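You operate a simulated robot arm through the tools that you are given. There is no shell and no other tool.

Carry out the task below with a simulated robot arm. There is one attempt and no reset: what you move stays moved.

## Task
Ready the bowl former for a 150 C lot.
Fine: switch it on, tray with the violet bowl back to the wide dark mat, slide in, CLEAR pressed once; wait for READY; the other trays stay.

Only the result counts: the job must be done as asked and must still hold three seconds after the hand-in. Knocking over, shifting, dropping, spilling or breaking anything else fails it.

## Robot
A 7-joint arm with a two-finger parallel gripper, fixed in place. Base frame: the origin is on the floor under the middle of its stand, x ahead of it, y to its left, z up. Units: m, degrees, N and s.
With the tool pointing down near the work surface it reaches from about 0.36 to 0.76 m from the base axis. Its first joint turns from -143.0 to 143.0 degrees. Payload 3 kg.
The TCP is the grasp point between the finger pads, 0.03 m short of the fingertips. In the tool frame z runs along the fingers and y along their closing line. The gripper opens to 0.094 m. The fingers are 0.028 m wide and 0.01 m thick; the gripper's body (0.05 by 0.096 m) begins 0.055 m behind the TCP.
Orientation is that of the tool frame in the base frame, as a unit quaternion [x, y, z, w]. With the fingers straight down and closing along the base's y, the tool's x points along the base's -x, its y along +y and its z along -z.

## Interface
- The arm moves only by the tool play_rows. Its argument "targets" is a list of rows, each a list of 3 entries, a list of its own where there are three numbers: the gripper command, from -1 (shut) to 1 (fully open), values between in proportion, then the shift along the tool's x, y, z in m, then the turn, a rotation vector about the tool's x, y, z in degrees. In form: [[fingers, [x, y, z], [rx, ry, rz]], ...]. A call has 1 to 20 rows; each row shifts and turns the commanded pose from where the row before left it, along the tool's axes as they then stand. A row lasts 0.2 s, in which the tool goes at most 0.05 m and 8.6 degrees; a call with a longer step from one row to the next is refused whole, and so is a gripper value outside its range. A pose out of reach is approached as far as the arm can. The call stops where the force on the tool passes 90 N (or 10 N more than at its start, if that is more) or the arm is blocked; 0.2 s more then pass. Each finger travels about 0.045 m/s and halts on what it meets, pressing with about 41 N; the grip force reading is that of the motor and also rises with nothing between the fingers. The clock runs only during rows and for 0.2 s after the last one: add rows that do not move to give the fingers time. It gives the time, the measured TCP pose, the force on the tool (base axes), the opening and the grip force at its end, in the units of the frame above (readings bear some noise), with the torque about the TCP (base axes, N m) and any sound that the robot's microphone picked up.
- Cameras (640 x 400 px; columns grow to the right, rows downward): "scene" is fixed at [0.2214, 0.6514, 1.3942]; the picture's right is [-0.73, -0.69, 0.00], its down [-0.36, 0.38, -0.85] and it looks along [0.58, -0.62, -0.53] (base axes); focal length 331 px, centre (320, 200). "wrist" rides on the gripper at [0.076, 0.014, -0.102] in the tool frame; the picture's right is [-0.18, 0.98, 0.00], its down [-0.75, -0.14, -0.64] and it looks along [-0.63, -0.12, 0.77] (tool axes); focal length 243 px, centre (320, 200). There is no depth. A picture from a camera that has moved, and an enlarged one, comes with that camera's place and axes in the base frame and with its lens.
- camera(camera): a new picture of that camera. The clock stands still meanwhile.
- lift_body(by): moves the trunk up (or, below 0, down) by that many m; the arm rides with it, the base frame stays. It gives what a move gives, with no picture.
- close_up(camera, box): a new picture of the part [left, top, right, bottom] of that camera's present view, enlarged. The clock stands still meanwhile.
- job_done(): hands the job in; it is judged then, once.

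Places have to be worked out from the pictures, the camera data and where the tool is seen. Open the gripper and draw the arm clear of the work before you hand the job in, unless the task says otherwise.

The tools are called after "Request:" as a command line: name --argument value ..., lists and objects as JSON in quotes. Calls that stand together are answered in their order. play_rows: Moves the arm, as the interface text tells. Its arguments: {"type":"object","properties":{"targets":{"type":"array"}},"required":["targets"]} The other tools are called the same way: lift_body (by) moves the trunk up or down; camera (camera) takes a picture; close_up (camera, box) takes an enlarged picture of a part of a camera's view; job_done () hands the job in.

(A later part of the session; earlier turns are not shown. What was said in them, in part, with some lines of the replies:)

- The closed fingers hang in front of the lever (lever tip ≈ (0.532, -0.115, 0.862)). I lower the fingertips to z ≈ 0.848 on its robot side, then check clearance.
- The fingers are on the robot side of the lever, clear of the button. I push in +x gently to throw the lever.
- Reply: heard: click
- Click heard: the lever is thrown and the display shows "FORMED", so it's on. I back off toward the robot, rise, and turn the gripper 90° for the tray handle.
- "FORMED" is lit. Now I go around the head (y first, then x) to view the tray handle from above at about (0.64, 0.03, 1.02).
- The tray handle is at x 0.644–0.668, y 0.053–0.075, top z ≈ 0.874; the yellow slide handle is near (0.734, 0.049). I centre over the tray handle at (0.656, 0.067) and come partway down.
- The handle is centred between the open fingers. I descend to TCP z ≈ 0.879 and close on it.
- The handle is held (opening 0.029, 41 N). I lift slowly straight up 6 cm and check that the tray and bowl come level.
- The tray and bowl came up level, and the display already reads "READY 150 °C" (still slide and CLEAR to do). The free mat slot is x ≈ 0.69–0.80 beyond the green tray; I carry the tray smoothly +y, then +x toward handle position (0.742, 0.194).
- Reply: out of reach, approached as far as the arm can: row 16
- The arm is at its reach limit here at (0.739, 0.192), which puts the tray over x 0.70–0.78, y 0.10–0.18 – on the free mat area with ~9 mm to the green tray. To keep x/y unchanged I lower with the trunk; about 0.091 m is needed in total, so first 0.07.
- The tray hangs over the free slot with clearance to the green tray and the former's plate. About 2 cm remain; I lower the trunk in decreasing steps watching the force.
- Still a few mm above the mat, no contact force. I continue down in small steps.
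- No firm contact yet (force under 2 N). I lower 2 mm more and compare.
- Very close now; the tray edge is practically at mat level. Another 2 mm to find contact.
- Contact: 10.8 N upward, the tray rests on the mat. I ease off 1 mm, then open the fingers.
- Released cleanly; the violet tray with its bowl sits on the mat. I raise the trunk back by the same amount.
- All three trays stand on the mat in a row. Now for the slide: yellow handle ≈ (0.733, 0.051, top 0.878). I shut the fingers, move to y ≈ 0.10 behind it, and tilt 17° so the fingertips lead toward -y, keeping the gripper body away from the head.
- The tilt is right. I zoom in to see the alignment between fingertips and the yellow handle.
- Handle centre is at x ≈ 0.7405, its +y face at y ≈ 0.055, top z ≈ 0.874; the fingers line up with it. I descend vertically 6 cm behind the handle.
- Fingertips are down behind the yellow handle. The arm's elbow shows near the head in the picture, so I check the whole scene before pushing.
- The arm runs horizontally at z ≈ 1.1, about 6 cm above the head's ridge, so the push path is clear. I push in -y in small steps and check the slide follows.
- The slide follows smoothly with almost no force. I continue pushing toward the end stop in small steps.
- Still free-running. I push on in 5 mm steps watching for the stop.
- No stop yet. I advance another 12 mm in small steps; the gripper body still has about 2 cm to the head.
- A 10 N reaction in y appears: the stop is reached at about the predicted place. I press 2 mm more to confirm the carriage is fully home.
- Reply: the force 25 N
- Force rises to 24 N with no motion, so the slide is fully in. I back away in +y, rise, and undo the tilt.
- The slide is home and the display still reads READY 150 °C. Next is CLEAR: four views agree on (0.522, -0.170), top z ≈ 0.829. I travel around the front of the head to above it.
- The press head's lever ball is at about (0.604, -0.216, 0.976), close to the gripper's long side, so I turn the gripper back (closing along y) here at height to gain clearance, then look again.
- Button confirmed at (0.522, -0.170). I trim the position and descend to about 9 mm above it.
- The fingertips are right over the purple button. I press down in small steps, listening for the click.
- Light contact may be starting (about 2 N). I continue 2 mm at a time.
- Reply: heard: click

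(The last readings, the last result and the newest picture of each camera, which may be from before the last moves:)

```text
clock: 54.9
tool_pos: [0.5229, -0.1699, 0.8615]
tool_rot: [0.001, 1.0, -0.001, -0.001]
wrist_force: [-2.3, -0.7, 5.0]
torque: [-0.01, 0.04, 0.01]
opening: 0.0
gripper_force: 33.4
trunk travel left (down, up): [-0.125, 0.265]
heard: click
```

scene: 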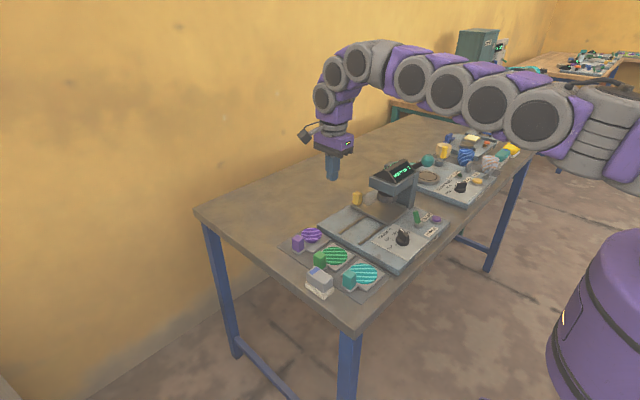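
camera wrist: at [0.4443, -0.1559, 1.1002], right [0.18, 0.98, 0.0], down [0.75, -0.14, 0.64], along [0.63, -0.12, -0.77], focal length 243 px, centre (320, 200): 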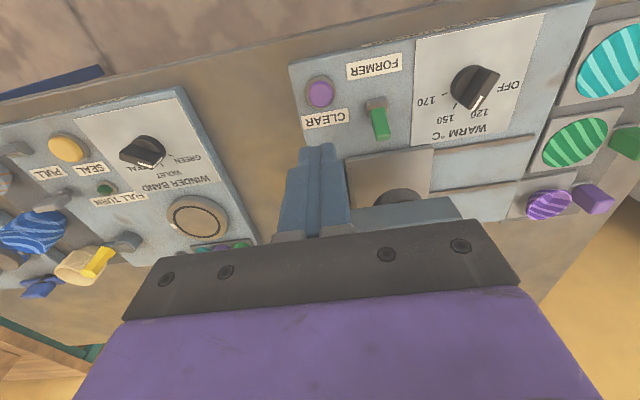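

Click heard at 5 N: CLEAR has registered once. I rise straight up and look at the display.

Request:
play_rows --targets '[[-1, [0, 0, -0.01], [0, 0, 0]], [-1, [0, 0, -0.03], [0, 0, 0]], [-1, [0, 0, -0.04], [0, 0, 0]], [-1, [0.02, 0, -0.04], [0, 0, 0]], [-1, [0, 0, 0], [0, 0, 0]]]'

Request:
close_up --camera "scene" --box '[280, 150, 460, 290]'

Request:
close_up --camera "scene" --box '[360, 150, 430, 195]'

```text
clock: 56.1
tool_pos: [0.5043, -0.1674, 0.9806]
tool_rot: [0.0, 1.0, 0.001, -0.001]
wrist_force: [0.8, 0.1, -0.6]
torque: [-0.02, 0.01, -0.01]
opening: 0.0
gripper_force: 32.7
trunk travel left (down, up): [-0.125, 0.265]
```

```text
2.86 times, centred on (370, 220) of scene
camera zoom: at [0.2214, 0.6514, 1.3942], right [-0.73, -0.69, 0.0], down [-0.36, 0.38, -0.85], along [0.58, -0.62, -0.53], focal length 946 px, centre (177, 143)
```

zoom: 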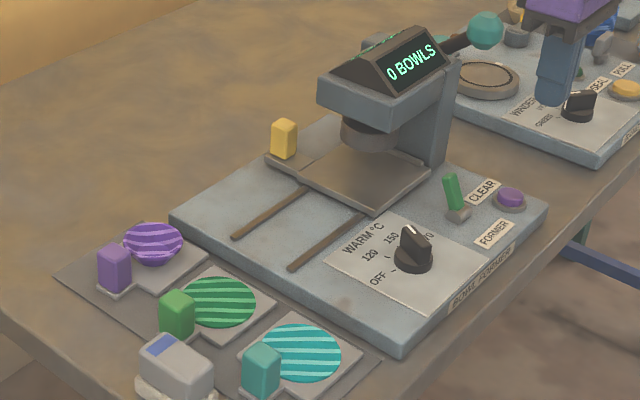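

```text
8.89 times, centred on (395, 172) of scene
camera zoom: at [0.2214, 0.6514, 1.3942], right [-0.73, -0.69, 0.0], down [-0.36, 0.38, -0.85], along [0.58, -0.62, -0.53], focal length 2943 px, centre (-347, 444)
```

zoom: 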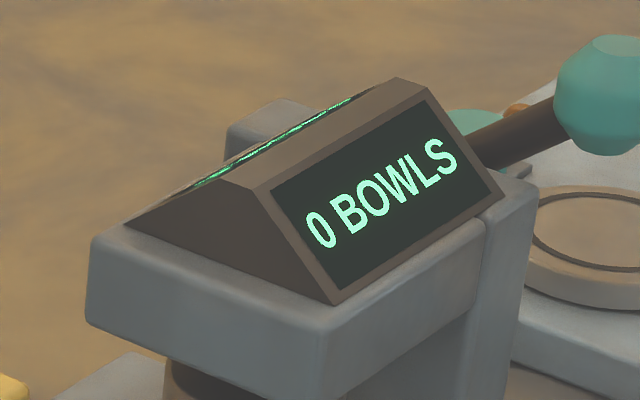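

CLEAR worked: the display shows "0 BOWLS". I draw the arm up and clear, open the gripper, and let time pass until READY shows.

Request:
play_rows --targets '[[-0.5, [0.01, 0.02, -0.04], [0, 0, 0]], [0, [0, 0.03, -0.04], [0, 0, 0]], [0.5, [0, 0.03, -0.04], [0, 0, 0]], [1, [0, 0.03, -0.03], [0, 0, 0]], [1, [0, 0, 0], [0, 0, 0]], [1, [0, 0, 0], [0, 0, 0]], [1, [0, 0, 0], [0, 0, 0]], [1, [0, 0, 0], [0, 0, 0]], [1, [0, 0, 0], [0, 0, 0]], [1, [0, 0, 0], [0, 0, 0]], [1, [0, 0, 0], [0, 0, 0]], [1, [0, 0, 0], [0, 0, 0]]]'

Request:
camera --camera "scene"

Request:
close_up --camera "scene" --box '[280, 150, 460, 290]'

Request:
camera --camera "wrist"

```text
clock: 58.7
tool_pos: [0.4941, -0.0578, 1.1315]
tool_rot: [0.002, 1.0, 0.0, 0.001]
wrist_force: [-0.2, 1.0, -0.2]
torque: [0.01, 0.0, 0.01]
opening: 0.094
gripper_force: 0.2
trunk travel left (down, up): [-0.125, 0.265]
```

```text
taken
```

scene: 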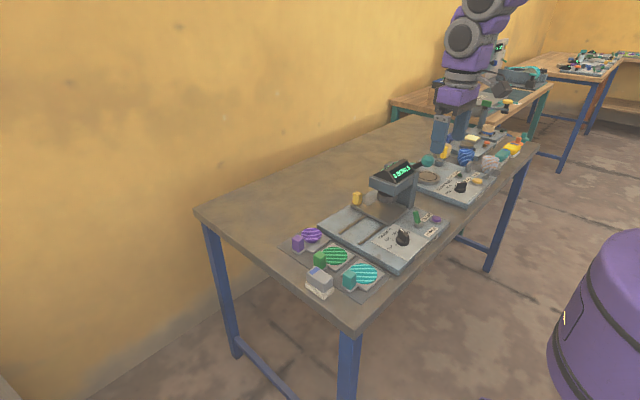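

```text
2.86 times, centred on (370, 220) of scene
camera zoom: at [0.2214, 0.6514, 1.3942], right [-0.73, -0.69, 0.0], down [-0.36, 0.38, -0.85], along [0.58, -0.62, -0.53], focal length 946 px, centre (177, 143)
```

zoom: 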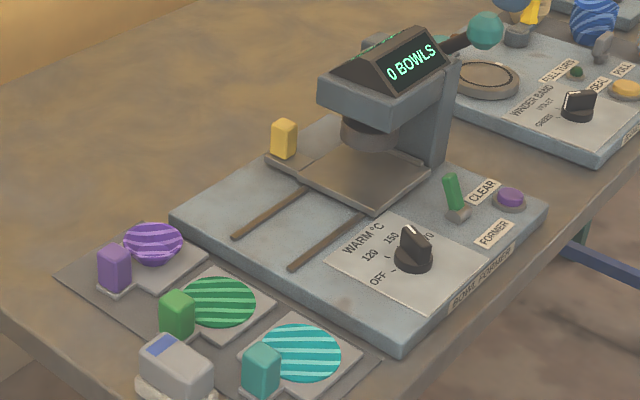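

```text
taken
camera wrist: at [0.4185, -0.0441, 1.2348], right [0.19, 0.98, 0.0], down [0.75, -0.14, 0.64], along [0.63, -0.12, -0.77], focal length 243 px, centre (320, 200)
```

wrist: 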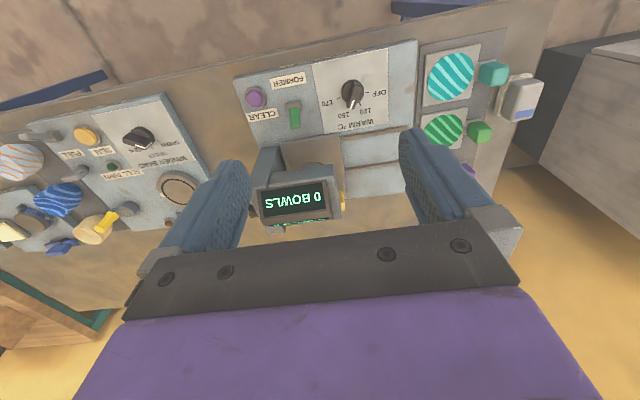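

Still "0 BOWLS". I wait another 4 s with idle rows.

Request:
play_rows --targets '[[1, [0, 0, 0], [0, 0, 0]], [1, [0, 0, 0], [0, 0, 0]], [1, [0, 0, 0], [0, 0, 0]], [1, [0, 0, 0], [0, 0, 0]], [1, [0, 0, 0], [0, 0, 0]], [1, [0, 0, 0], [0, 0, 0]], [1, [0, 0, 0], [0, 0, 0]], [1, [0, 0, 0], [0, 0, 0]], [1, [0, 0, 0], [0, 0, 0]], [1, [0, 0, 0], [0, 0, 0]], [1, [0, 0, 0], [0, 0, 0]], [1, [0, 0, 0], [0, 0, 0]], [1, [0, 0, 0], [0, 0, 0]], [1, [0, 0, 0], [0, 0, 0]], [1, [0, 0, 0], [0, 0, 0]], [1, [0, 0, 0], [0, 0, 0]], [1, [0, 0, 0], [0, 0, 0]], [1, [0, 0, 0], [0, 0, 0]], [1, [0, 0, 0], [0, 0, 0]], [1, [0, 0, 0], [0, 0, 0]]]'

Request:
close_up --camera "scene" --box '[340, 150, 460, 240]'

Request:
close_up --camera "wrist" --box '[220, 30, 420, 240]'

```text
clock: 62.9
tool_pos: [0.4923, -0.059, 1.1317]
tool_rot: [0.001, 1.0, -0.001, -0.001]
wrist_force: [0.4, -0.4, -0.2]
torque: [0.01, -0.01, 0.02]
opening: 0.094
gripper_force: 0.2
trunk travel left (down, up): [-0.125, 0.265]
```

```text
4.44 times, centred on (400, 195) of scene
camera zoom: at [0.2214, 0.6514, 1.3942], right [-0.73, -0.69, 0.0], down [-0.36, 0.38, -0.85], along [0.58, -0.62, -0.53], focal length 1472 px, centre (-36, 222)
```

zoom: 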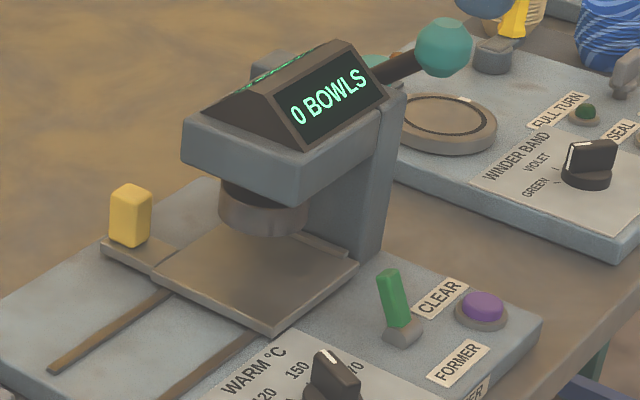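

```text
1.90 times, centred on (320, 135) of wrist
camera zoom: at [0.4185, -0.044, 1.2348], right [0.19, 0.98, 0.0], down [0.75, -0.14, 0.64], along [0.63, -0.12, -0.77], focal length 462 px, centre (320, 324)
```

zoom: 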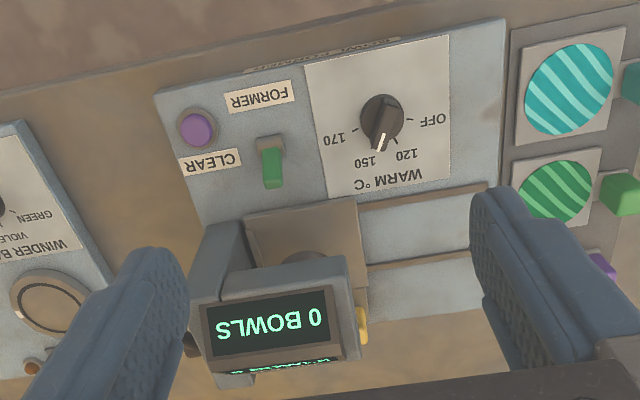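

Still "0 BOWLS" after 8 s. The far-side panel also glows; I zoom into what's visible of it, and wait a bit longer.

Request:
close_up --camera "wrist" --box '[250, 170, 350, 235]'

Request:
close_up --camera "scene" --box '[370, 155, 420, 185]'

Request:
play_rows --targets '[[1, [0, 0, 0], [0, 0, 0]], [1, [0, 0, 0], [0, 0, 0]], [1, [0, 0, 0], [0, 0, 0]], [1, [0, 0, 0], [0, 0, 0]], [1, [0, 0, 0], [0, 0, 0]], [1, [0, 0, 0], [0, 0, 0]], [1, [0, 0, 0], [0, 0, 0]], [1, [0, 0, 0], [0, 0, 0]], [1, [0, 0, 0], [0, 0, 0]], [1, [0, 0, 0], [0, 0, 0]], [1, [0, 0, 0], [0, 0, 0]], [1, [0, 0, 0], [0, 0, 0]], [1, [0, 0, 0], [0, 0, 0]], [1, [0, 0, 0], [0, 0, 0]], [1, [0, 0, 0], [0, 0, 0]], [1, [0, 0, 0], [0, 0, 0]], [1, [0, 0, 0], [0, 0, 0]], [1, [0, 0, 0], [0, 0, 0]], [1, [0, 0, 0], [0, 0, 0]], [1, [0, 0, 0], [0, 0, 0]]]'

Request:
close_up --camera "scene" --box '[340, 150, 460, 240]'

```text
6.15 times, centred on (300, 202) of wrist
camera zoom: at [0.4185, -0.044, 1.2348], right [0.19, 0.98, 0.0], down [0.75, -0.14, 0.64], along [0.63, -0.12, -0.77], focal length 1493 px, centre (443, 185)
```

zoom: 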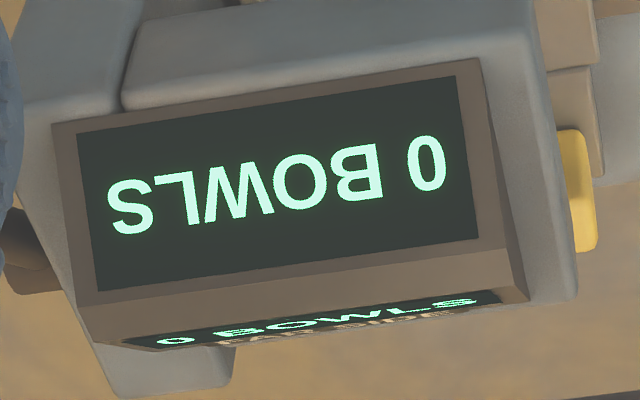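

```text
12.80 times, centred on (395, 170) of scene
camera zoom: at [0.2214, 0.6514, 1.3942], right [-0.73, -0.69, 0.0], down [-0.36, 0.38, -0.85], along [0.58, -0.62, -0.53], focal length 4238 px, centre (-640, 584)
```

zoom: 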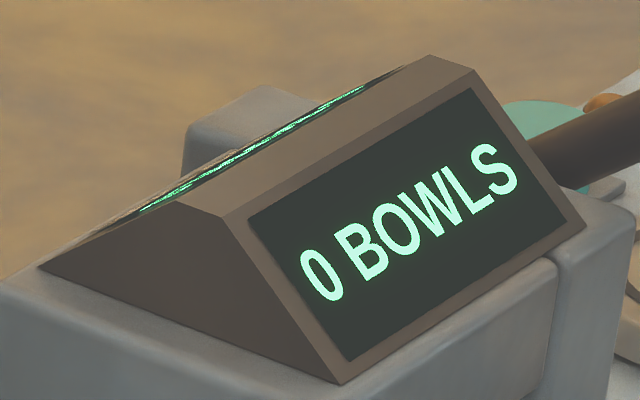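

```text
clock: 67.1
tool_pos: [0.4936, -0.0584, 1.1315]
tool_rot: [0.001, 1.0, 0.0, 0.0]
wrist_force: [-0.1, -0.5, 0.4]
torque: [0.0, 0.03, -0.03]
opening: 0.0939
gripper_force: 0.1
trunk travel left (down, up): [-0.125, 0.265]
```

```text
4.44 times, centred on (400, 195) of scene
camera zoom: at [0.2214, 0.6514, 1.3942], right [-0.73, -0.69, 0.0], down [-0.36, 0.38, -0.85], along [0.58, -0.62, -0.53], focal length 1472 px, centre (-36, 222)
```

zoom: 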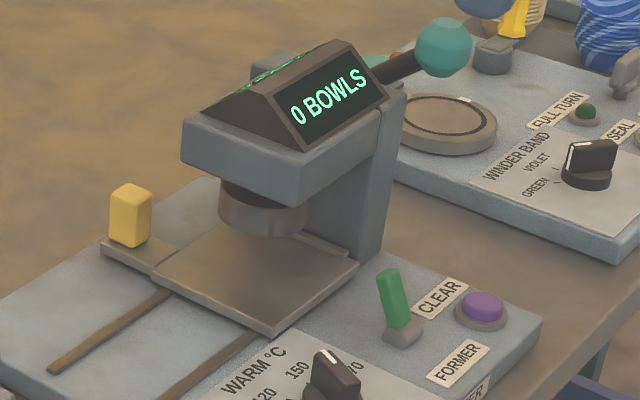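

Unchanged so far. I keep waiting in idle rows, checking the display between.

Request:
play_rows --targets '[[1, [0, 0, 0], [0, 0, 0]], [1, [0, 0, 0], [0, 0, 0]], [1, [0, 0, 0], [0, 0, 0]], [1, [0, 0, 0], [0, 0, 0]], [1, [0, 0, 0], [0, 0, 0]], [1, [0, 0, 0], [0, 0, 0]], [1, [0, 0, 0], [0, 0, 0]], [1, [0, 0, 0], [0, 0, 0]], [1, [0, 0, 0], [0, 0, 0]], [1, [0, 0, 0], [0, 0, 0]], [1, [0, 0, 0], [0, 0, 0]], [1, [0, 0, 0], [0, 0, 0]], [1, [0, 0, 0], [0, 0, 0]], [1, [0, 0, 0], [0, 0, 0]], [1, [0, 0, 0], [0, 0, 0]], [1, [0, 0, 0], [0, 0, 0]], [1, [0, 0, 0], [0, 0, 0]], [1, [0, 0, 0], [0, 0, 0]], [1, [0, 0, 0], [0, 0, 0]], [1, [0, 0, 0], [0, 0, 0]]]'

Request:
close_up --camera "scene" --box '[370, 155, 420, 185]'

Request:
play_rows --targets '[[1, [0, 0, 0], [0, 0, 0]], [1, [0, 0, 0], [0, 0, 0]], [1, [0, 0, 0], [0, 0, 0]], [1, [0, 0, 0], [0, 0, 0]], [1, [0, 0, 0], [0, 0, 0]], [1, [0, 0, 0], [0, 0, 0]], [1, [0, 0, 0], [0, 0, 0]], [1, [0, 0, 0], [0, 0, 0]], [1, [0, 0, 0], [0, 0, 0]], [1, [0, 0, 0], [0, 0, 0]], [1, [0, 0, 0], [0, 0, 0]], [1, [0, 0, 0], [0, 0, 0]], [1, [0, 0, 0], [0, 0, 0]], [1, [0, 0, 0], [0, 0, 0]], [1, [0, 0, 0], [0, 0, 0]], [1, [0, 0, 0], [0, 0, 0]], [1, [0, 0, 0], [0, 0, 0]], [1, [0, 0, 0], [0, 0, 0]], [1, [0, 0, 0], [0, 0, 0]], [1, [0, 0, 0], [0, 0, 0]]]'

Request:
close_up --camera "scene" --box '[280, 150, 460, 290]'

```text
clock: 71.3
tool_pos: [0.4929, -0.0579, 1.1295]
tool_rot: [0.001, 1.0, 0.0, 0.0]
wrist_force: [-0.1, -0.3, 0.6]
torque: [-0.01, 0.03, 0.0]
opening: 0.0942
gripper_force: 0.2
trunk travel left (down, up): [-0.125, 0.265]
```

```text
12.80 times, centred on (395, 170) of scene
camera zoom: at [0.2214, 0.6514, 1.3942], right [-0.73, -0.69, 0.0], down [-0.36, 0.38, -0.85], along [0.58, -0.62, -0.53], focal length 4238 px, centre (-640, 584)
```

zoom: 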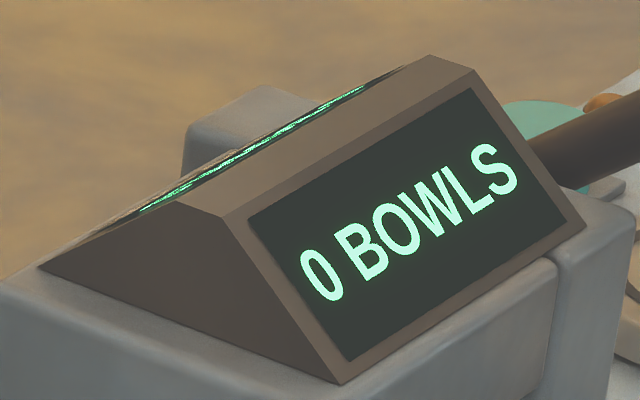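

```text
clock: 75.5
tool_pos: [0.4944, -0.0582, 1.1303]
tool_rot: [0.001, 1.0, 0.0, 0.0]
wrist_force: [-0.4, -0.8, 0.3]
torque: [-0.01, 0.0, -0.03]
opening: 0.0941
gripper_force: 0.2
trunk travel left (down, up): [-0.125, 0.265]
```

```text
2.86 times, centred on (370, 220) of scene
camera zoom: at [0.2214, 0.6514, 1.3942], right [-0.73, -0.69, 0.0], down [-0.36, 0.38, -0.85], along [0.58, -0.62, -0.53], focal length 946 px, centre (177, 143)
```

zoom: 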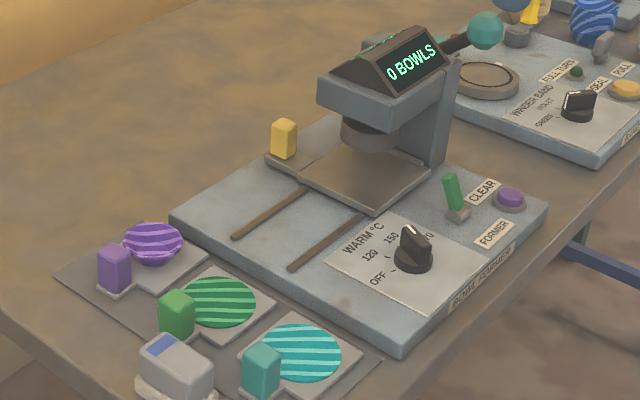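

READY 150 °C was shown once warm, and "0 BOWLS" has stayed since CLEAR. While waiting, I check how the violet tray sits relative to the mat edges.

Request:
close_up --camera "scene" --box '[275, 215, 345, 265]'

Request:
close_up --camera "wrist" --box '[400, 30, 560, 190]'

Request:
close_up --camera "scene" --box '[340, 165, 420, 225]'

```text
8.00 times, centred on (310, 240) of scene
camera zoom: at [0.2214, 0.6514, 1.3942], right [-0.73, -0.69, 0.0], down [-0.36, 0.38, -0.85], along [0.58, -0.62, -0.53], focal length 2649 px, centre (400, -120)
```

zoom: 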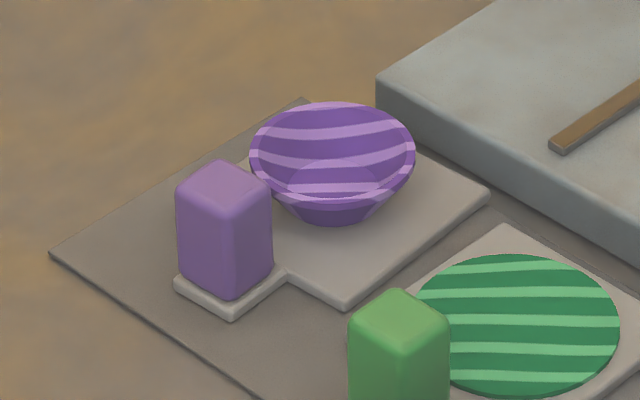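

```text
2.50 times, centred on (480, 110) of wrist
camera zoom: at [0.4185, -0.044, 1.2348], right [0.19, 0.98, 0.0], down [0.75, -0.14, 0.64], along [0.63, -0.12, -0.77], focal length 606 px, centre (-80, 425)
```

zoom: 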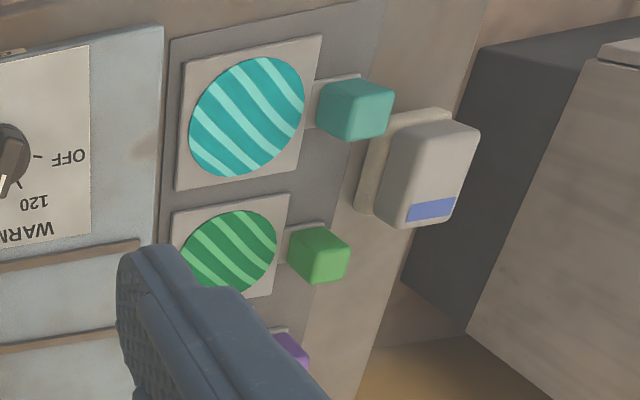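

```text
6.67 times, centred on (380, 195) of scene
camera zoom: at [0.2214, 0.6514, 1.3942], right [-0.73, -0.69, 0.0], down [-0.36, 0.38, -0.85], along [0.58, -0.62, -0.53], focal length 2208 px, centre (-80, 233)
```

zoom: 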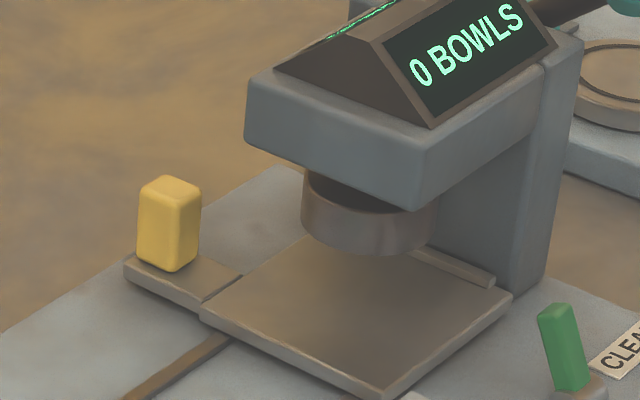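

The violet tray sits close to the mat's inner edge, so I move the camera over it at safe height (z 1.13) to verify it lies fully on the mat.

Request:
play_rows --targets '[[1, [0, 0.045, 0], [0, 0, 0]], [1, [0, 0.045, 0], [0, 0, 0]], [1, [0, 0.045, 0], [0, 0, 0]], [1, [0, 0.045, 0], [0, 0, 0]], [1, [-0.035, 0.01, 0], [0, 0, 0]], [1, [-0.035, 0, 0], [0, 0, 0]], [1, [-0.035, 0, 0], [0, 0, 0]], [1, [-0.035, 0, 0], [0, 0, 0]], [1, [0, 0, 0], [0, 0, 0]], [1, [0, 0, 0], [0, 0, 0]]]'

Request:
camera --camera "wrist"

Request:
close_up --camera "wrist" --box '[230, 40, 430, 200]'

Request:
close_up --camera "scene" --box '[370, 155, 420, 185]'

```text
clock: 77.7
tool_pos: [0.6322, 0.1335, 1.1289]
tool_rot: [0.0, 1.0, 0.0, 0.0]
wrist_force: [-0.3, -0.1, 0.0]
torque: [-0.02, -0.03, 0.01]
opening: 0.094
gripper_force: 0.1
trunk travel left (down, up): [-0.125, 0.265]
```

```text
taken
camera wrist: at [0.557, 0.1477, 1.2329], right [0.19, 0.98, 0.0], down [0.75, -0.14, 0.64], along [0.63, -0.12, -0.77], focal length 243 px, centre (320, 200)
```

wrist: 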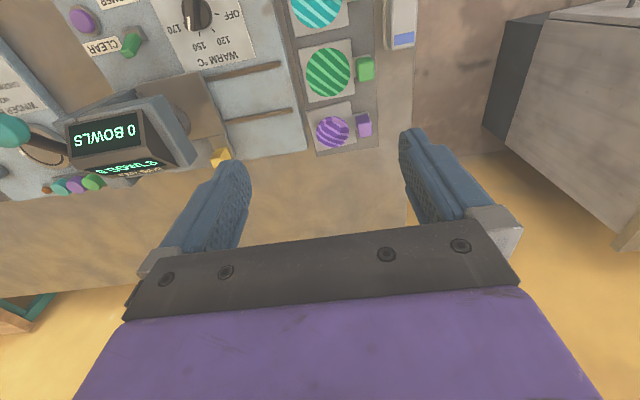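

```text
2.50 times, centred on (330, 120) of wrist
camera zoom: at [0.557, 0.1477, 1.2329], right [0.19, 0.98, 0.0], down [0.75, -0.14, 0.64], along [0.63, -0.12, -0.77], focal length 606 px, centre (295, 400)
```

zoom: 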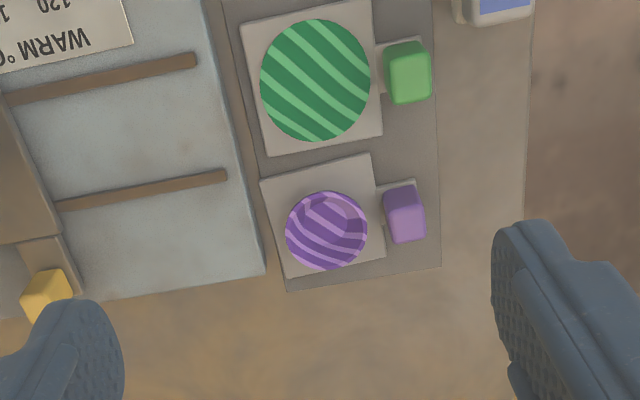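

```text
12.80 times, centred on (395, 170) of scene
camera zoom: at [0.2214, 0.6514, 1.3942], right [-0.73, -0.69, 0.0], down [-0.36, 0.38, -0.85], along [0.58, -0.62, -0.53], focal length 4238 px, centre (-640, 584)
```

zoom: 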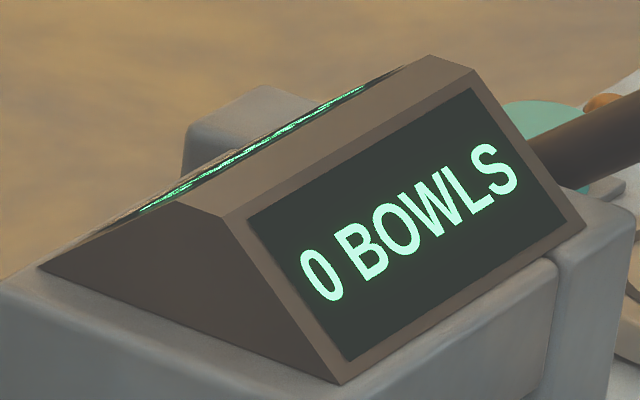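

The violet tray is right at the mat's inner edge while the others sit ~10 mm inside, so I'll regrip it and shift it about 7 mm in +y (and 4 mm in -x to stay in reach). First I turn the gripper back to close along x.

Request:
play_rows --targets '[[0.1, [0, 0, 0], [0, 0, 8.5]], [0.1, [0, 0, 0], [0, 0, 8.5]], [0.1, [0, 0, 0], [0, 0, 8.5]], [0.1, [0, 0, 0], [0, 0, 8.5]], [0.1, [0, 0, 0], [0, 0, 8.5]], [0.1, [0, 0, 0], [0, 0, 8.5]], [0.1, [0, 0, 0], [0, 0, 8.5]], [0.1, [0, 0, 0], [0, 0, 8.5]], [0.1, [0, 0, 0], [0, 0, 8.5]], [0.1, [0, 0, 0], [0, 0, 8.5]], [0.1, [0, 0, 0], [0, 0, 5]], [0.1, [0.02, 0.03, 0.04], [0, 0, 0]], [0.1, [0.02, 0.03, 0.04], [0, 0, 0]], [0.1, [0.015, 0.02, 0.04], [0, 0, 0]], [0.1, [0, 0, 0.04], [0, 0, 0]], [0.1, [0.0035, 0.013, 0.015], [0, 0, 0]], [0.1, [0, 0.0135, 0.012], [0, 0, 0]], [0.1, [0, 0, 0], [0, 0, 0]]]'

Request:
camera --camera "wrist"

Request:
close_up --camera "wrist" --box '[220, 30, 420, 190]'

Request:
close_up --camera "scene" --box '[260, 150, 430, 290]'

```text
refused: row 12 steps farther than a row can; nothing moved
```

```text
taken
camera wrist: at [0.557, 0.1477, 1.2329], right [0.19, 0.98, 0.0], down [0.75, -0.14, 0.64], along [0.63, -0.12, -0.77], focal length 243 px, centre (320, 200)
```

wrist: 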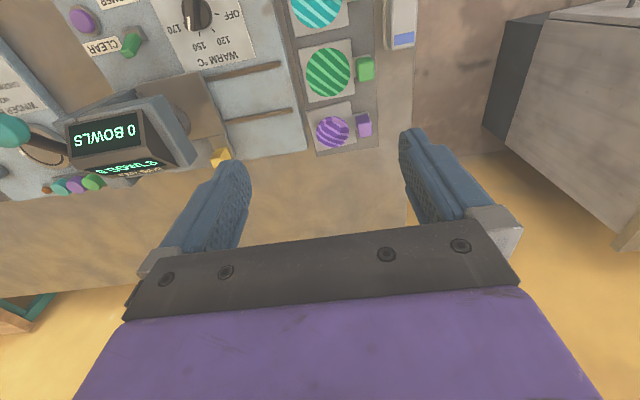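

```text
2.50 times, centred on (320, 110) of wrist
camera zoom: at [0.557, 0.1477, 1.2329], right [0.19, 0.98, 0.0], down [0.75, -0.14, 0.64], along [0.63, -0.12, -0.77], focal length 606 px, centre (320, 425)
```

zoom: 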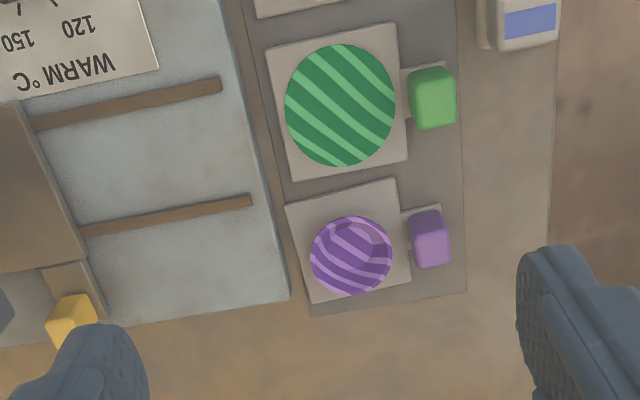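

```text
2.86 times, centred on (345, 220) of scene
camera zoom: at [0.2214, 0.6514, 1.3942], right [-0.73, -0.69, 0.0], down [-0.36, 0.38, -0.85], along [0.58, -0.62, -0.53], focal length 946 px, centre (249, 143)
```

zoom: 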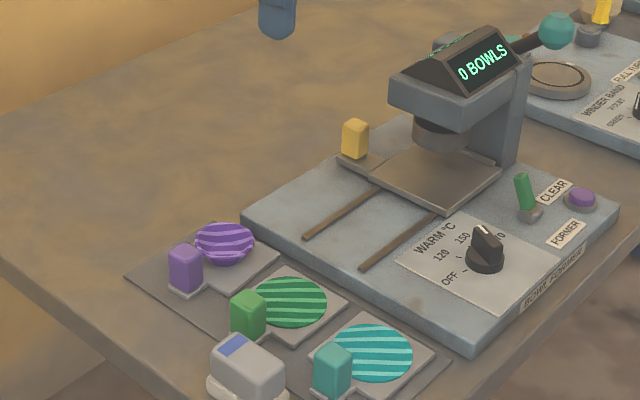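

That call was refused for a too-long combined step; nothing moved. The view confirms the tray's inner edge lies right on the mat edge. I repeat with shorter steps.

Request:
play_rows --targets '[[0.1, [0, 0, 0], [0, 0, 8.5]], [0.1, [0, 0, 0], [0, 0, 8.5]], [0.1, [0, 0, 0], [0, 0, 8.5]], [0.1, [0, 0, 0], [0, 0, 8.5]], [0.1, [0, 0, 0], [0, 0, 8.5]], [0.1, [0, 0, 0], [0, 0, 8.5]], [0.1, [0, 0, 0], [0, 0, 8.5]], [0.1, [0, 0, 0], [0, 0, 8.5]], [0.1, [0, 0, 0], [0, 0, 8.5]], [0.1, [0, 0, 0], [0, 0, 8.5]], [0.1, [0, 0, 0], [0, 0, 5]], [0.1, [0.02, 0.025, 0.03], [0, 0, 0]], [0.1, [0.02, 0.025, 0.03], [0, 0, 0]], [0.1, [0.0155, 0.025, 0.03], [0, 0, 0]], [0.1, [0, 0, 0.04], [0, 0, 0]], [0.1, [0, 0.015, 0.035], [0, 0, 0]], [0.1, [0.0025, 0.015, 0.02], [0, 0, 0]], [0.1, [0, 0, 0], [0, 0, 0]]]'

Request:
camera --camera "wrist"

Request:
close_up --camera "wrist" --box '[220, 30, 420, 190]'

Request:
close_up --camera "scene" --box '[260, 150, 430, 290]'

```text
clock: 81.5
tool_pos: [0.7362, 0.1897, 0.9472]
tool_rot: [0.708, 0.707, 0.0, 0.002]
wrist_force: [0.4, 0.5, 0.7]
torque: [-0.02, -0.03, -0.01]
opening: 0.0515
gripper_force: 0.0
trunk travel left (down, up): [-0.125, 0.265]
```

```text
taken
camera wrist: at [0.7512, 0.2666, 1.0503], right [0.98, -0.19, 0.0], down [-0.14, -0.75, 0.64], along [-0.12, -0.63, -0.77], focal length 243 px, centre (320, 200)
```

wrist: 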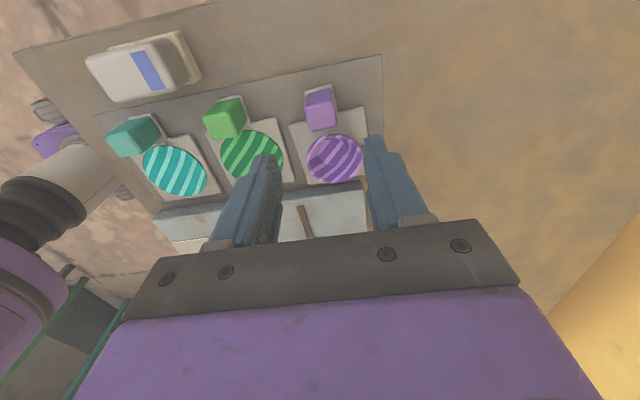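

```text
2.50 times, centred on (320, 110) of wrist
camera zoom: at [0.7512, 0.2666, 1.0503], right [0.98, -0.19, 0.0], down [-0.14, -0.75, 0.64], along [-0.12, -0.63, -0.77], focal length 606 px, centre (320, 425)
```

zoom: 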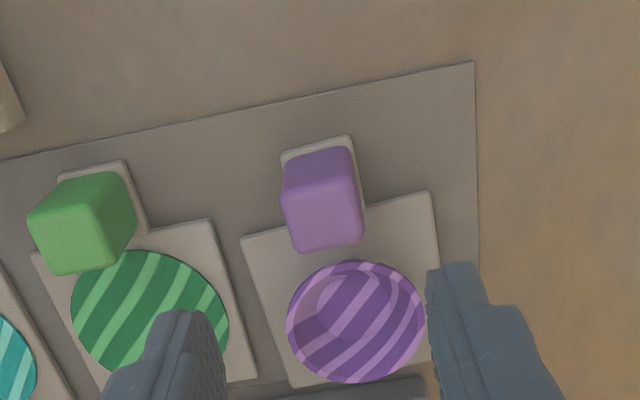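

```text
2.86 times, centred on (345, 220) of scene
camera zoom: at [0.2214, 0.6514, 1.3942], right [-0.73, -0.69, 0.0], down [-0.36, 0.38, -0.85], along [0.58, -0.62, -0.53], focal length 946 px, centre (249, 143)
```

zoom: 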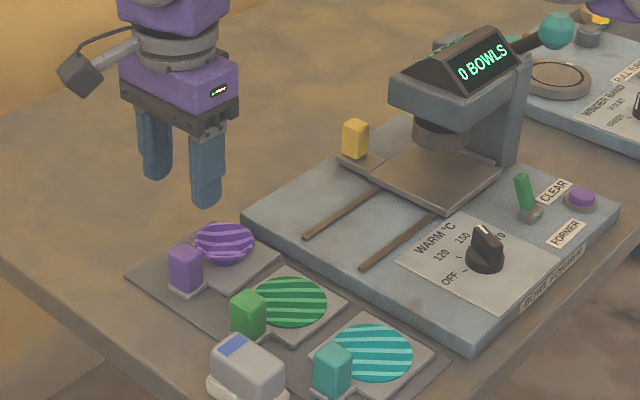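

This view shows the violet tray ~10 mm further inward than the green one. Its handle is at about (0.738, 0.192); I trim the TCP onto it and lower with the trunk to the earlier grip height.

Request:
play_rows --targets '[[0.1, [0.002, 0.002, 0.01], [0, 0, 0]], [0.1, [0, 0, 0], [0, 0, 0]]]'

Request:
lift_body --by -0.06

Request:
camera --camera "wrist"

Request:
close_up --camera "scene" --box '[270, 190, 350, 260]'

```text
clock: 82.1
tool_pos: [0.741, 0.1927, 0.9357]
tool_rot: [0.708, 0.706, -0.001, 0.001]
wrist_force: [0.4, -1.0, -0.5]
torque: [-0.01, -0.03, 0.02]
opening: 0.0515
gripper_force: 0.0
trunk travel left (down, up): [-0.125, 0.265]
```

```text
clock: 83.1
tool_pos: [0.7418, 0.1932, 0.8765]
tool_rot: [0.708, 0.706, 0.0, 0.001]
wrist_force: [-0.7, 0.0, -0.1]
torque: [-0.01, 0.01, 0.0]
opening: 0.0517
gripper_force: 0.0
trunk travel left (down, up): [-0.065, 0.325]
```

```text
taken
camera wrist: at [0.7559, 0.2691, 0.9802], right [0.98, -0.19, 0.0], down [-0.14, -0.75, 0.64], along [-0.12, -0.63, -0.77], focal length 243 px, centre (320, 200)
```

wrist: 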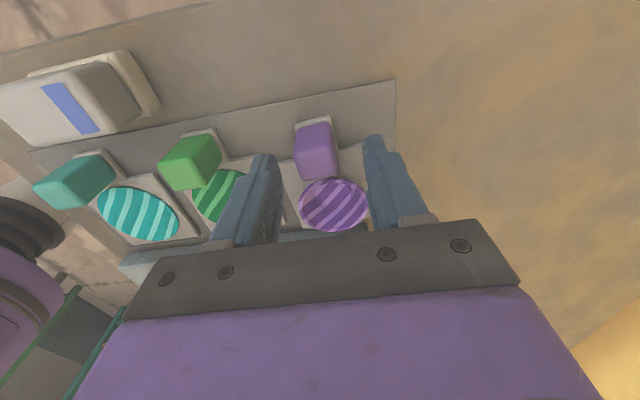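

```text
5.71 times, centred on (310, 225) of scene
camera zoom: at [0.2214, 0.6514, 1.3942], right [-0.73, -0.69, 0.0], down [-0.36, 0.38, -0.85], along [0.58, -0.62, -0.53], focal length 1892 px, centre (377, 57)
```

zoom: 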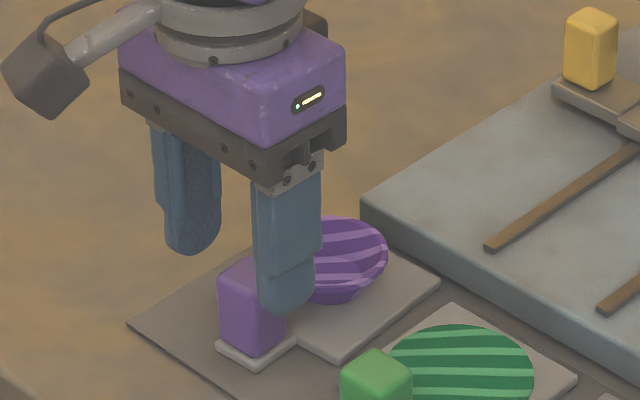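

The handle is ~3 mm toward -x of the finger centre; I correct that and lower the remaining 3 cm.

Request:
play_rows --targets '[[0.1, [-0.0015, -0.003, 0], [0, 0, 0]], [0.1, [0, 0, 0], [0, 0, 0]]]'

Request:
lift_body --by -0.029

Request:
close_up --camera "scene" --box '[270, 190, 350, 260]'

Request:
close_up --camera "wrist" --box '[220, 80, 420, 240]'

```text
clock: 83.7
tool_pos: [0.735, 0.1903, 0.8751]
tool_rot: [0.708, 0.706, 0.0, 0.001]
wrist_force: [-0.4, -0.6, 0.9]
torque: [0.03, -0.02, -0.01]
opening: 0.0516
gripper_force: 0.1
trunk travel left (down, up): [-0.065, 0.325]
```

```text
clock: 84.4
tool_pos: [0.7351, 0.1924, 0.8463]
tool_rot: [0.707, 0.707, 0.0, 0.0]
wrist_force: [0.6, -0.3, 0.2]
torque: [0.01, -0.02, 0.04]
opening: 0.0518
gripper_force: 0.1
trunk travel left (down, up): [-0.036, 0.354]
```

```text
5.71 times, centred on (310, 225) of scene
camera zoom: at [0.2214, 0.6514, 1.3942], right [-0.73, -0.69, 0.0], down [-0.36, 0.38, -0.85], along [0.58, -0.62, -0.53], focal length 1892 px, centre (377, 57)
```

zoom: 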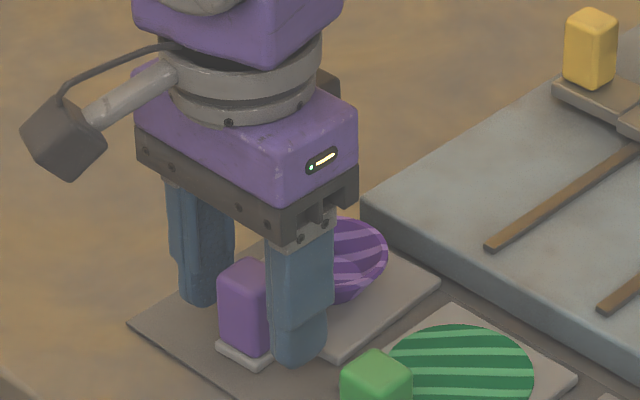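

```text
2.50 times, centred on (320, 160) of wrist
camera zoom: at [0.7507, 0.2669, 0.9509], right [0.98, -0.19, 0.0], down [-0.14, -0.75, 0.64], along [-0.12, -0.63, -0.77], focal length 606 px, centre (320, 300)
```

zoom: 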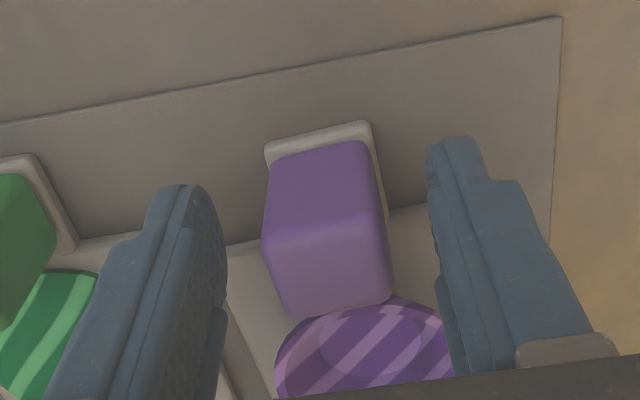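

The handle is centred between the fingers. I close on it gently.

Request:
play_rows --targets '[[-0.2, [0, 0, 0], [0, 0, 0]], [-0.5, [0, 0, 0], [0, 0, 0]], [-0.8, [0, 0, 0], [0, 0, 0]], [-0.8, [0, 0, 0], [0, 0, 0]], [-0.8, [0, 0, 0], [0, 0, 0]]]'

Request:
lift_body --by 0.006

Request:
close_up --camera "scene" --box '[270, 190, 350, 260]'

```text
clock: 85.6
tool_pos: [0.7358, 0.1912, 0.8477]
tool_rot: [0.708, 0.706, 0.0, 0.0]
wrist_force: [0.5, 0.1, 1.3]
torque: [0.05, -0.03, 0.02]
opening: 0.0293
gripper_force: 41.7
trunk travel left (down, up): [-0.036, 0.354]
```

```text
clock: 86.2
tool_pos: [0.7362, 0.1906, 0.8527]
tool_rot: [0.707, 0.707, 0.0, 0.0]
wrist_force: [0.9, 0.0, -1.0]
torque: [0.04, 0.0, -0.03]
opening: 0.0293
gripper_force: 41.3
trunk travel left (down, up): [-0.042, 0.348]
```

```text
5.71 times, centred on (310, 225) of scene
camera zoom: at [0.2214, 0.6514, 1.3942], right [-0.73, -0.69, 0.0], down [-0.36, 0.38, -0.85], along [0.58, -0.62, -0.53], focal length 1892 px, centre (377, 57)
```

zoom: 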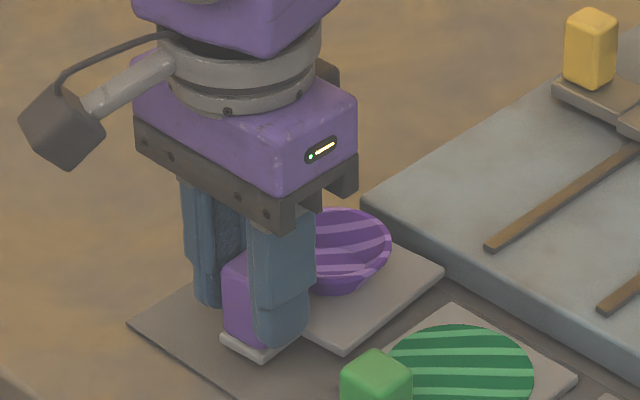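

Lifted a few mm, level. I shift it 9 mm in +y, then lower back onto the mat.

Request:
play_rows --targets '[[-0.8, [0.003, 0, 0], [0, 0, 0]], [-0.8, [0.003, 0, 0], [0, 0, 0]], [-0.8, [0.003, 0, 0], [0, 0, 0]], [-0.8, [0, 0, 0], [0, 0, 0]]]'

Request:
lift_body --by -0.005

Request:
close_up --camera "scene" --box '[270, 190, 350, 260]'

Request:
close_up --camera "wrist" --box '[220, 80, 420, 240]'

```text
clock: 87.2
tool_pos: [0.7359, 0.2001, 0.8535]
tool_rot: [0.708, 0.706, 0.0, 0.0]
wrist_force: [1.3, 0.2, -1.1]
torque: [0.02, -0.03, 0.0]
opening: 0.0292
gripper_force: 40.4
trunk travel left (down, up): [-0.042, 0.348]
```

```text
clock: 87.7
tool_pos: [0.7362, 0.1999, 0.8467]
tool_rot: [0.708, 0.707, 0.0, 0.0]
wrist_force: [0.0, -0.2, -0.6]
torque: [0.03, -0.01, -0.02]
opening: 0.0295
gripper_force: 40.8
trunk travel left (down, up): [-0.037, 0.353]
```

```text
5.71 times, centred on (310, 225) of scene
camera zoom: at [0.2214, 0.6514, 1.3942], right [-0.73, -0.69, 0.0], down [-0.36, 0.38, -0.85], along [0.58, -0.62, -0.53], focal length 1892 px, centre (377, 57)
```

zoom: 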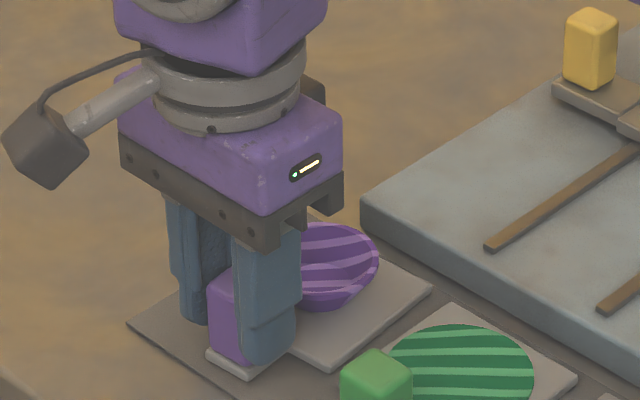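

```text
2.50 times, centred on (320, 160) of wrist
camera zoom: at [0.7512, 0.2759, 0.9515], right [0.98, -0.19, 0.0], down [-0.14, -0.75, 0.64], along [-0.12, -0.63, -0.77], focal length 606 px, centre (320, 300)
```

zoom: 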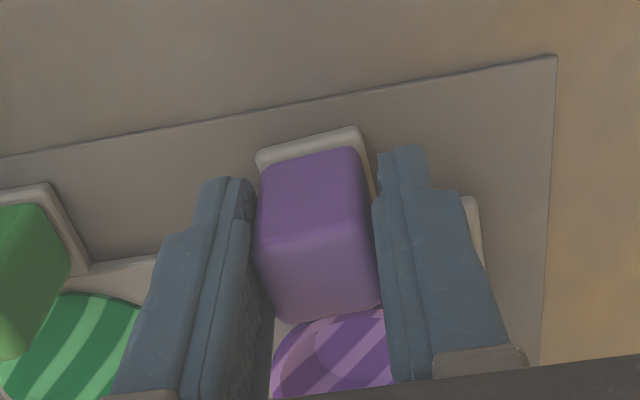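

Now clearly inside the mat and clear of the green tray. I lower the last millimetre or two until contact shows.

Request:
lift_body --by -0.0015

```text
clock: 88.2
tool_pos: [0.7375, 0.199, 0.8468]
tool_rot: [0.708, 0.706, 0.001, 0.001]
wrist_force: [1.2, -0.1, 5.4]
torque: [-0.11, 0.02, 0.06]
opening: 0.0293
gripper_force: 40.9
trunk travel left (down, up): [-0.036, 0.355]
```

Contact at 5 N: the tray rests on the mat. I open the fingers and raise the trunk straight up.

Request:
play_rows --targets '[[-0.3, [0, 0, 0], [0, 0, 0]], [-0.1, [0, 0, 0], [0, 0, 0]], [0.05, [0, 0, 0], [0, 0, 0]], [0.05, [0, 0, 0], [0, 0, 0]]]'

Request:
lift_body --by 0.089

Request:
camera --camera "wrist"

Request:
close_up --camera "scene" --box '[260, 150, 430, 290]'

```text
clock: 89.2
tool_pos: [0.7357, 0.1995, 0.847]
tool_rot: [0.708, 0.706, 0.0, 0.0]
wrist_force: [0.2, 1.0, 0.0]
torque: [-0.02, -0.01, 0.0]
opening: 0.0493
gripper_force: 0.0
trunk travel left (down, up): [-0.036, 0.355]
```

```text
clock: 90.4
tool_pos: [0.7364, 0.1998, 0.9343]
tool_rot: [0.707, 0.707, -0.001, -0.001]
wrist_force: [0.0, 0.0, 0.3]
torque: [0.04, 0.01, -0.01]
opening: 0.0499
gripper_force: 0.0
trunk travel left (down, up): [-0.124, 0.266]
```

```text
taken
camera wrist: at [0.7515, 0.2759, 1.0384], right [0.98, -0.19, 0.0], down [-0.14, -0.75, 0.64], along [-0.12, -0.63, -0.77], focal length 243 px, centre (320, 200)
```

wrist: 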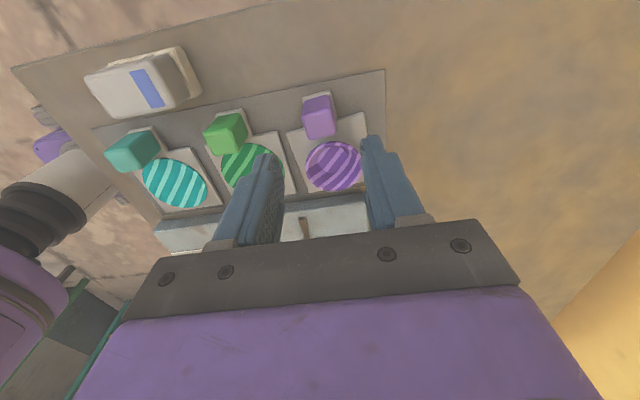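

```text
2.86 times, centred on (345, 220) of scene
camera zoom: at [0.2214, 0.6514, 1.3942], right [-0.73, -0.69, 0.0], down [-0.36, 0.38, -0.85], along [0.58, -0.62, -0.53], focal length 946 px, centre (249, 143)
```

zoom: 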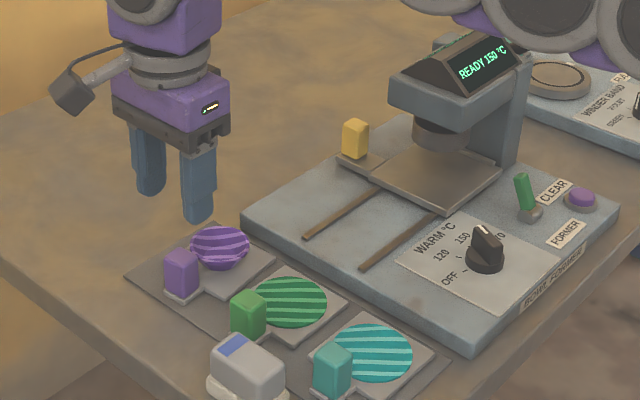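

The tray now sits well inside the mat, and the display has come back to "READY 150 °C". I raise and draw the arm clear, gripper open.

Request:
play_rows --targets '[[0.3, [0, 0, -0.045], [0, 0, 0]], [0.6, [0, 0, -0.045], [0, 0, 0]], [1, [0, 0, -0.045], [0, 0, 0]], [1, [0, -0.04, -0.02], [0, 0, 0]], [1, [0, -0.045, 0], [0, 0, 0]], [1, [0, -0.045, 0], [0, 0, 0]], [1, [0, -0.045, 0], [0, 0, 0]], [1, [0, -0.045, 0], [0, 0, 0]], [1, [-0.03, 0, 0], [0, 0, 0]], [1, [-0.03, 0, 0], [0, 0, 0]], [1, [0, 0, 0], [0, 0, 0]]]'

Request:
camera --camera "scene"

Request:
close_up --camera "scene" --box '[260, 150, 460, 310]'

Request:
close_up --camera "scene" --box '[370, 155, 420, 185]'

Request:
camera --camera "wrist"

```text
clock: 92.8
tool_pos: [0.5043, 0.1358, 1.0656]
tool_rot: [0.708, 0.706, 0.0, 0.0]
wrist_force: [-0.5, -0.2, 0.2]
torque: [-0.01, -0.04, 0.03]
opening: 0.0941
gripper_force: 0.2
out of reach, approached as far as the arm can: row 1, 2, 3
trunk travel left (down, up): [-0.124, 0.266]
```

```text
taken
```

scene: 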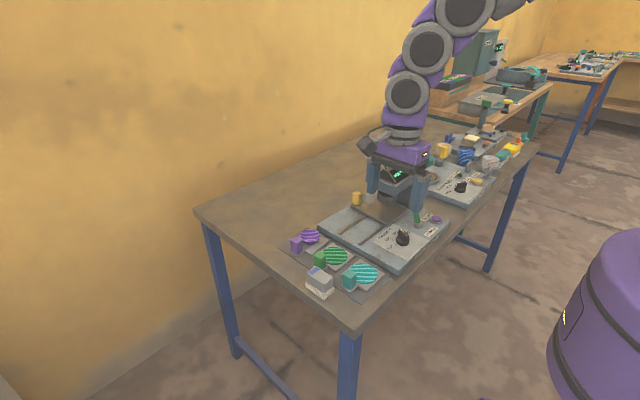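

```text
2.50 times, centred on (360, 230) of scene
camera zoom: at [0.2214, 0.6514, 1.3942], right [-0.73, -0.69, 0.0], down [-0.36, 0.38, -0.85], along [0.58, -0.62, -0.53], focal length 828 px, centre (220, 125)
```

zoom: 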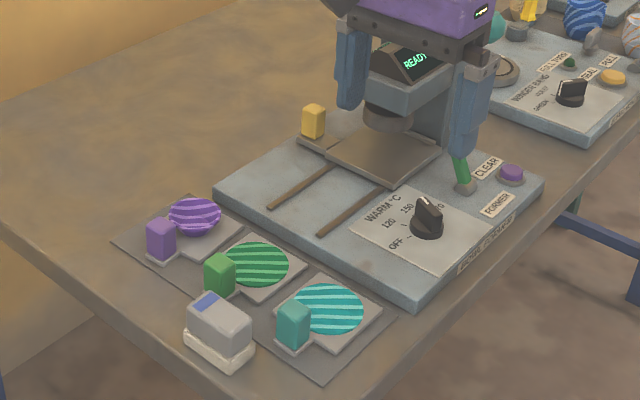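

```text
12.80 times, centred on (395, 170) of scene
camera zoom: at [0.2214, 0.6514, 1.3942], right [-0.73, -0.69, 0.0], down [-0.36, 0.38, -0.85], along [0.58, -0.62, -0.53], focal length 4238 px, centre (-640, 584)
```

zoom: 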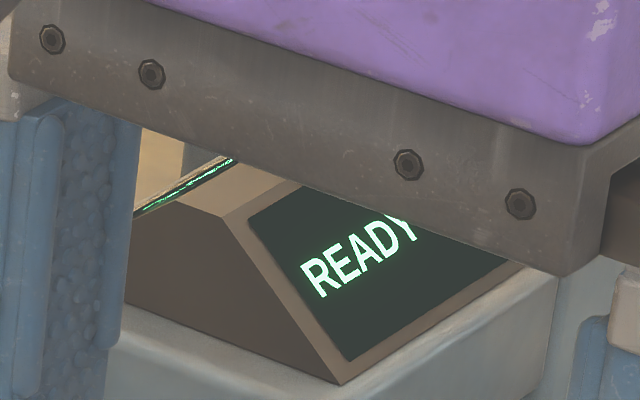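

```text
taken
camera wrist: at [0.5185, 0.2115, 1.1702], right [0.98, -0.19, 0.0], down [-0.14, -0.75, 0.64], along [-0.12, -0.63, -0.77], focal length 243 px, centre (320, 200)
```

wrist: 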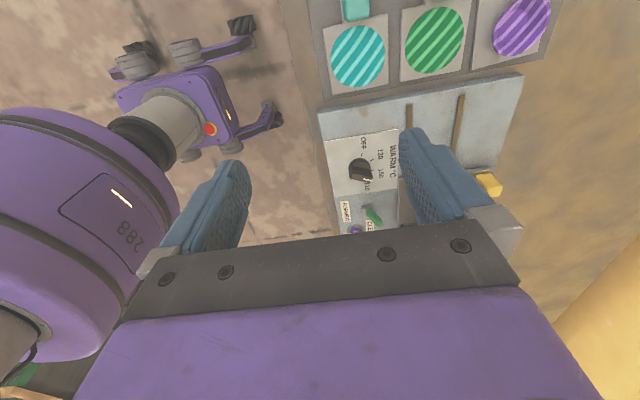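

Everything stands as required and READY is lit. I raise the arm a little further clear and take a final look.

Request:
play_rows --targets '[[1, [0, -0.02, -0.04], [0, 0, 0]], [1, [0, -0.02, -0.04], [0, 0, 0]], [1, [-0.03, -0.02, -0.03], [0, 0, 0]], [1, [-0.04, 0, 0], [0, 0, 0]], [1, [-0.04, 0, 0], [0, 0, 0]], [1, [0, 0, 0], [0, 0, 0]], [1, [0, 0, 0], [0, 0, 0]]]'

Request:
camera --camera "scene"

Request:
close_up --camera "scene" --box '[260, 150, 460, 310]'

```text
clock: 94.4
tool_pos: [0.4462, 0.0258, 1.174]
tool_rot: [0.708, 0.706, 0.0, 0.001]
wrist_force: [-1.1, -0.2, 0.6]
torque: [-0.03, -0.03, 0.02]
opening: 0.094
gripper_force: 0.0
trunk travel left (down, up): [-0.124, 0.266]
```

```text
taken
```

scene: 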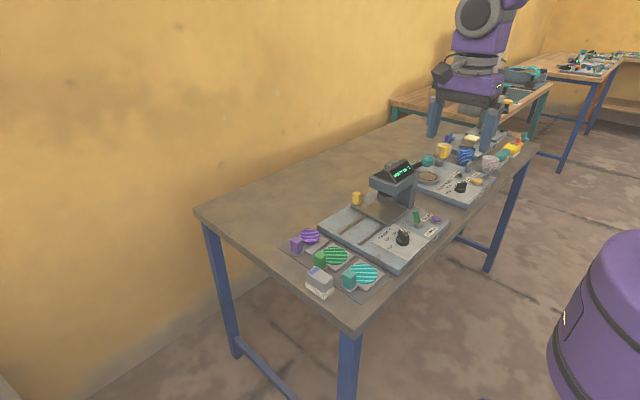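

```text
2.50 times, centred on (360, 230) of scene
camera zoom: at [0.2214, 0.6514, 1.3942], right [-0.73, -0.69, 0.0], down [-0.36, 0.38, -0.85], along [0.58, -0.62, -0.53], focal length 828 px, centre (220, 125)
```

zoom: 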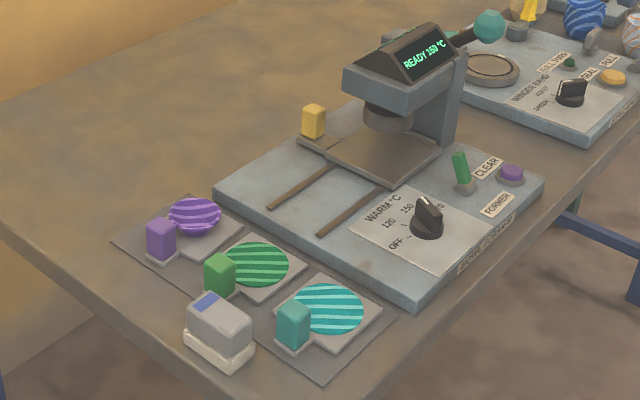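

The former is on, the dial is at 150, and the display reads "READY 150 °C". The slide is in, CLEAR was pressed once, the violet tray is on the mat, and the other trays are untouched. The arm is clear with the gripper open, so I hand the job in.

Request:
job_done

```text
The job is handed in.
```

The bowl former is ready for a 150 C lot, and I've handed the job in. When I handed it in, the display read "READY 150 °C".

- **Dial and switch:** I turned the dial from 170 to 150, then switched the former on; the switch clicked and the display came on.
- **Violet tray:** It is back on the wide dark mat with its bowl on it. I first set it down right at the mat's inner edge, so I picked it up again and moved it about 9 mm further in.
- **Slide:** It is pushed in to its stop.
- **CLEAR:** I pressed it once. The display went to "0 BOWLS" and later came back to READY.
- **Other trays:** I didn't touch the green and teal trays, and they look unmoved in the last pictures.

The arm is clear of the work with the gripper open.
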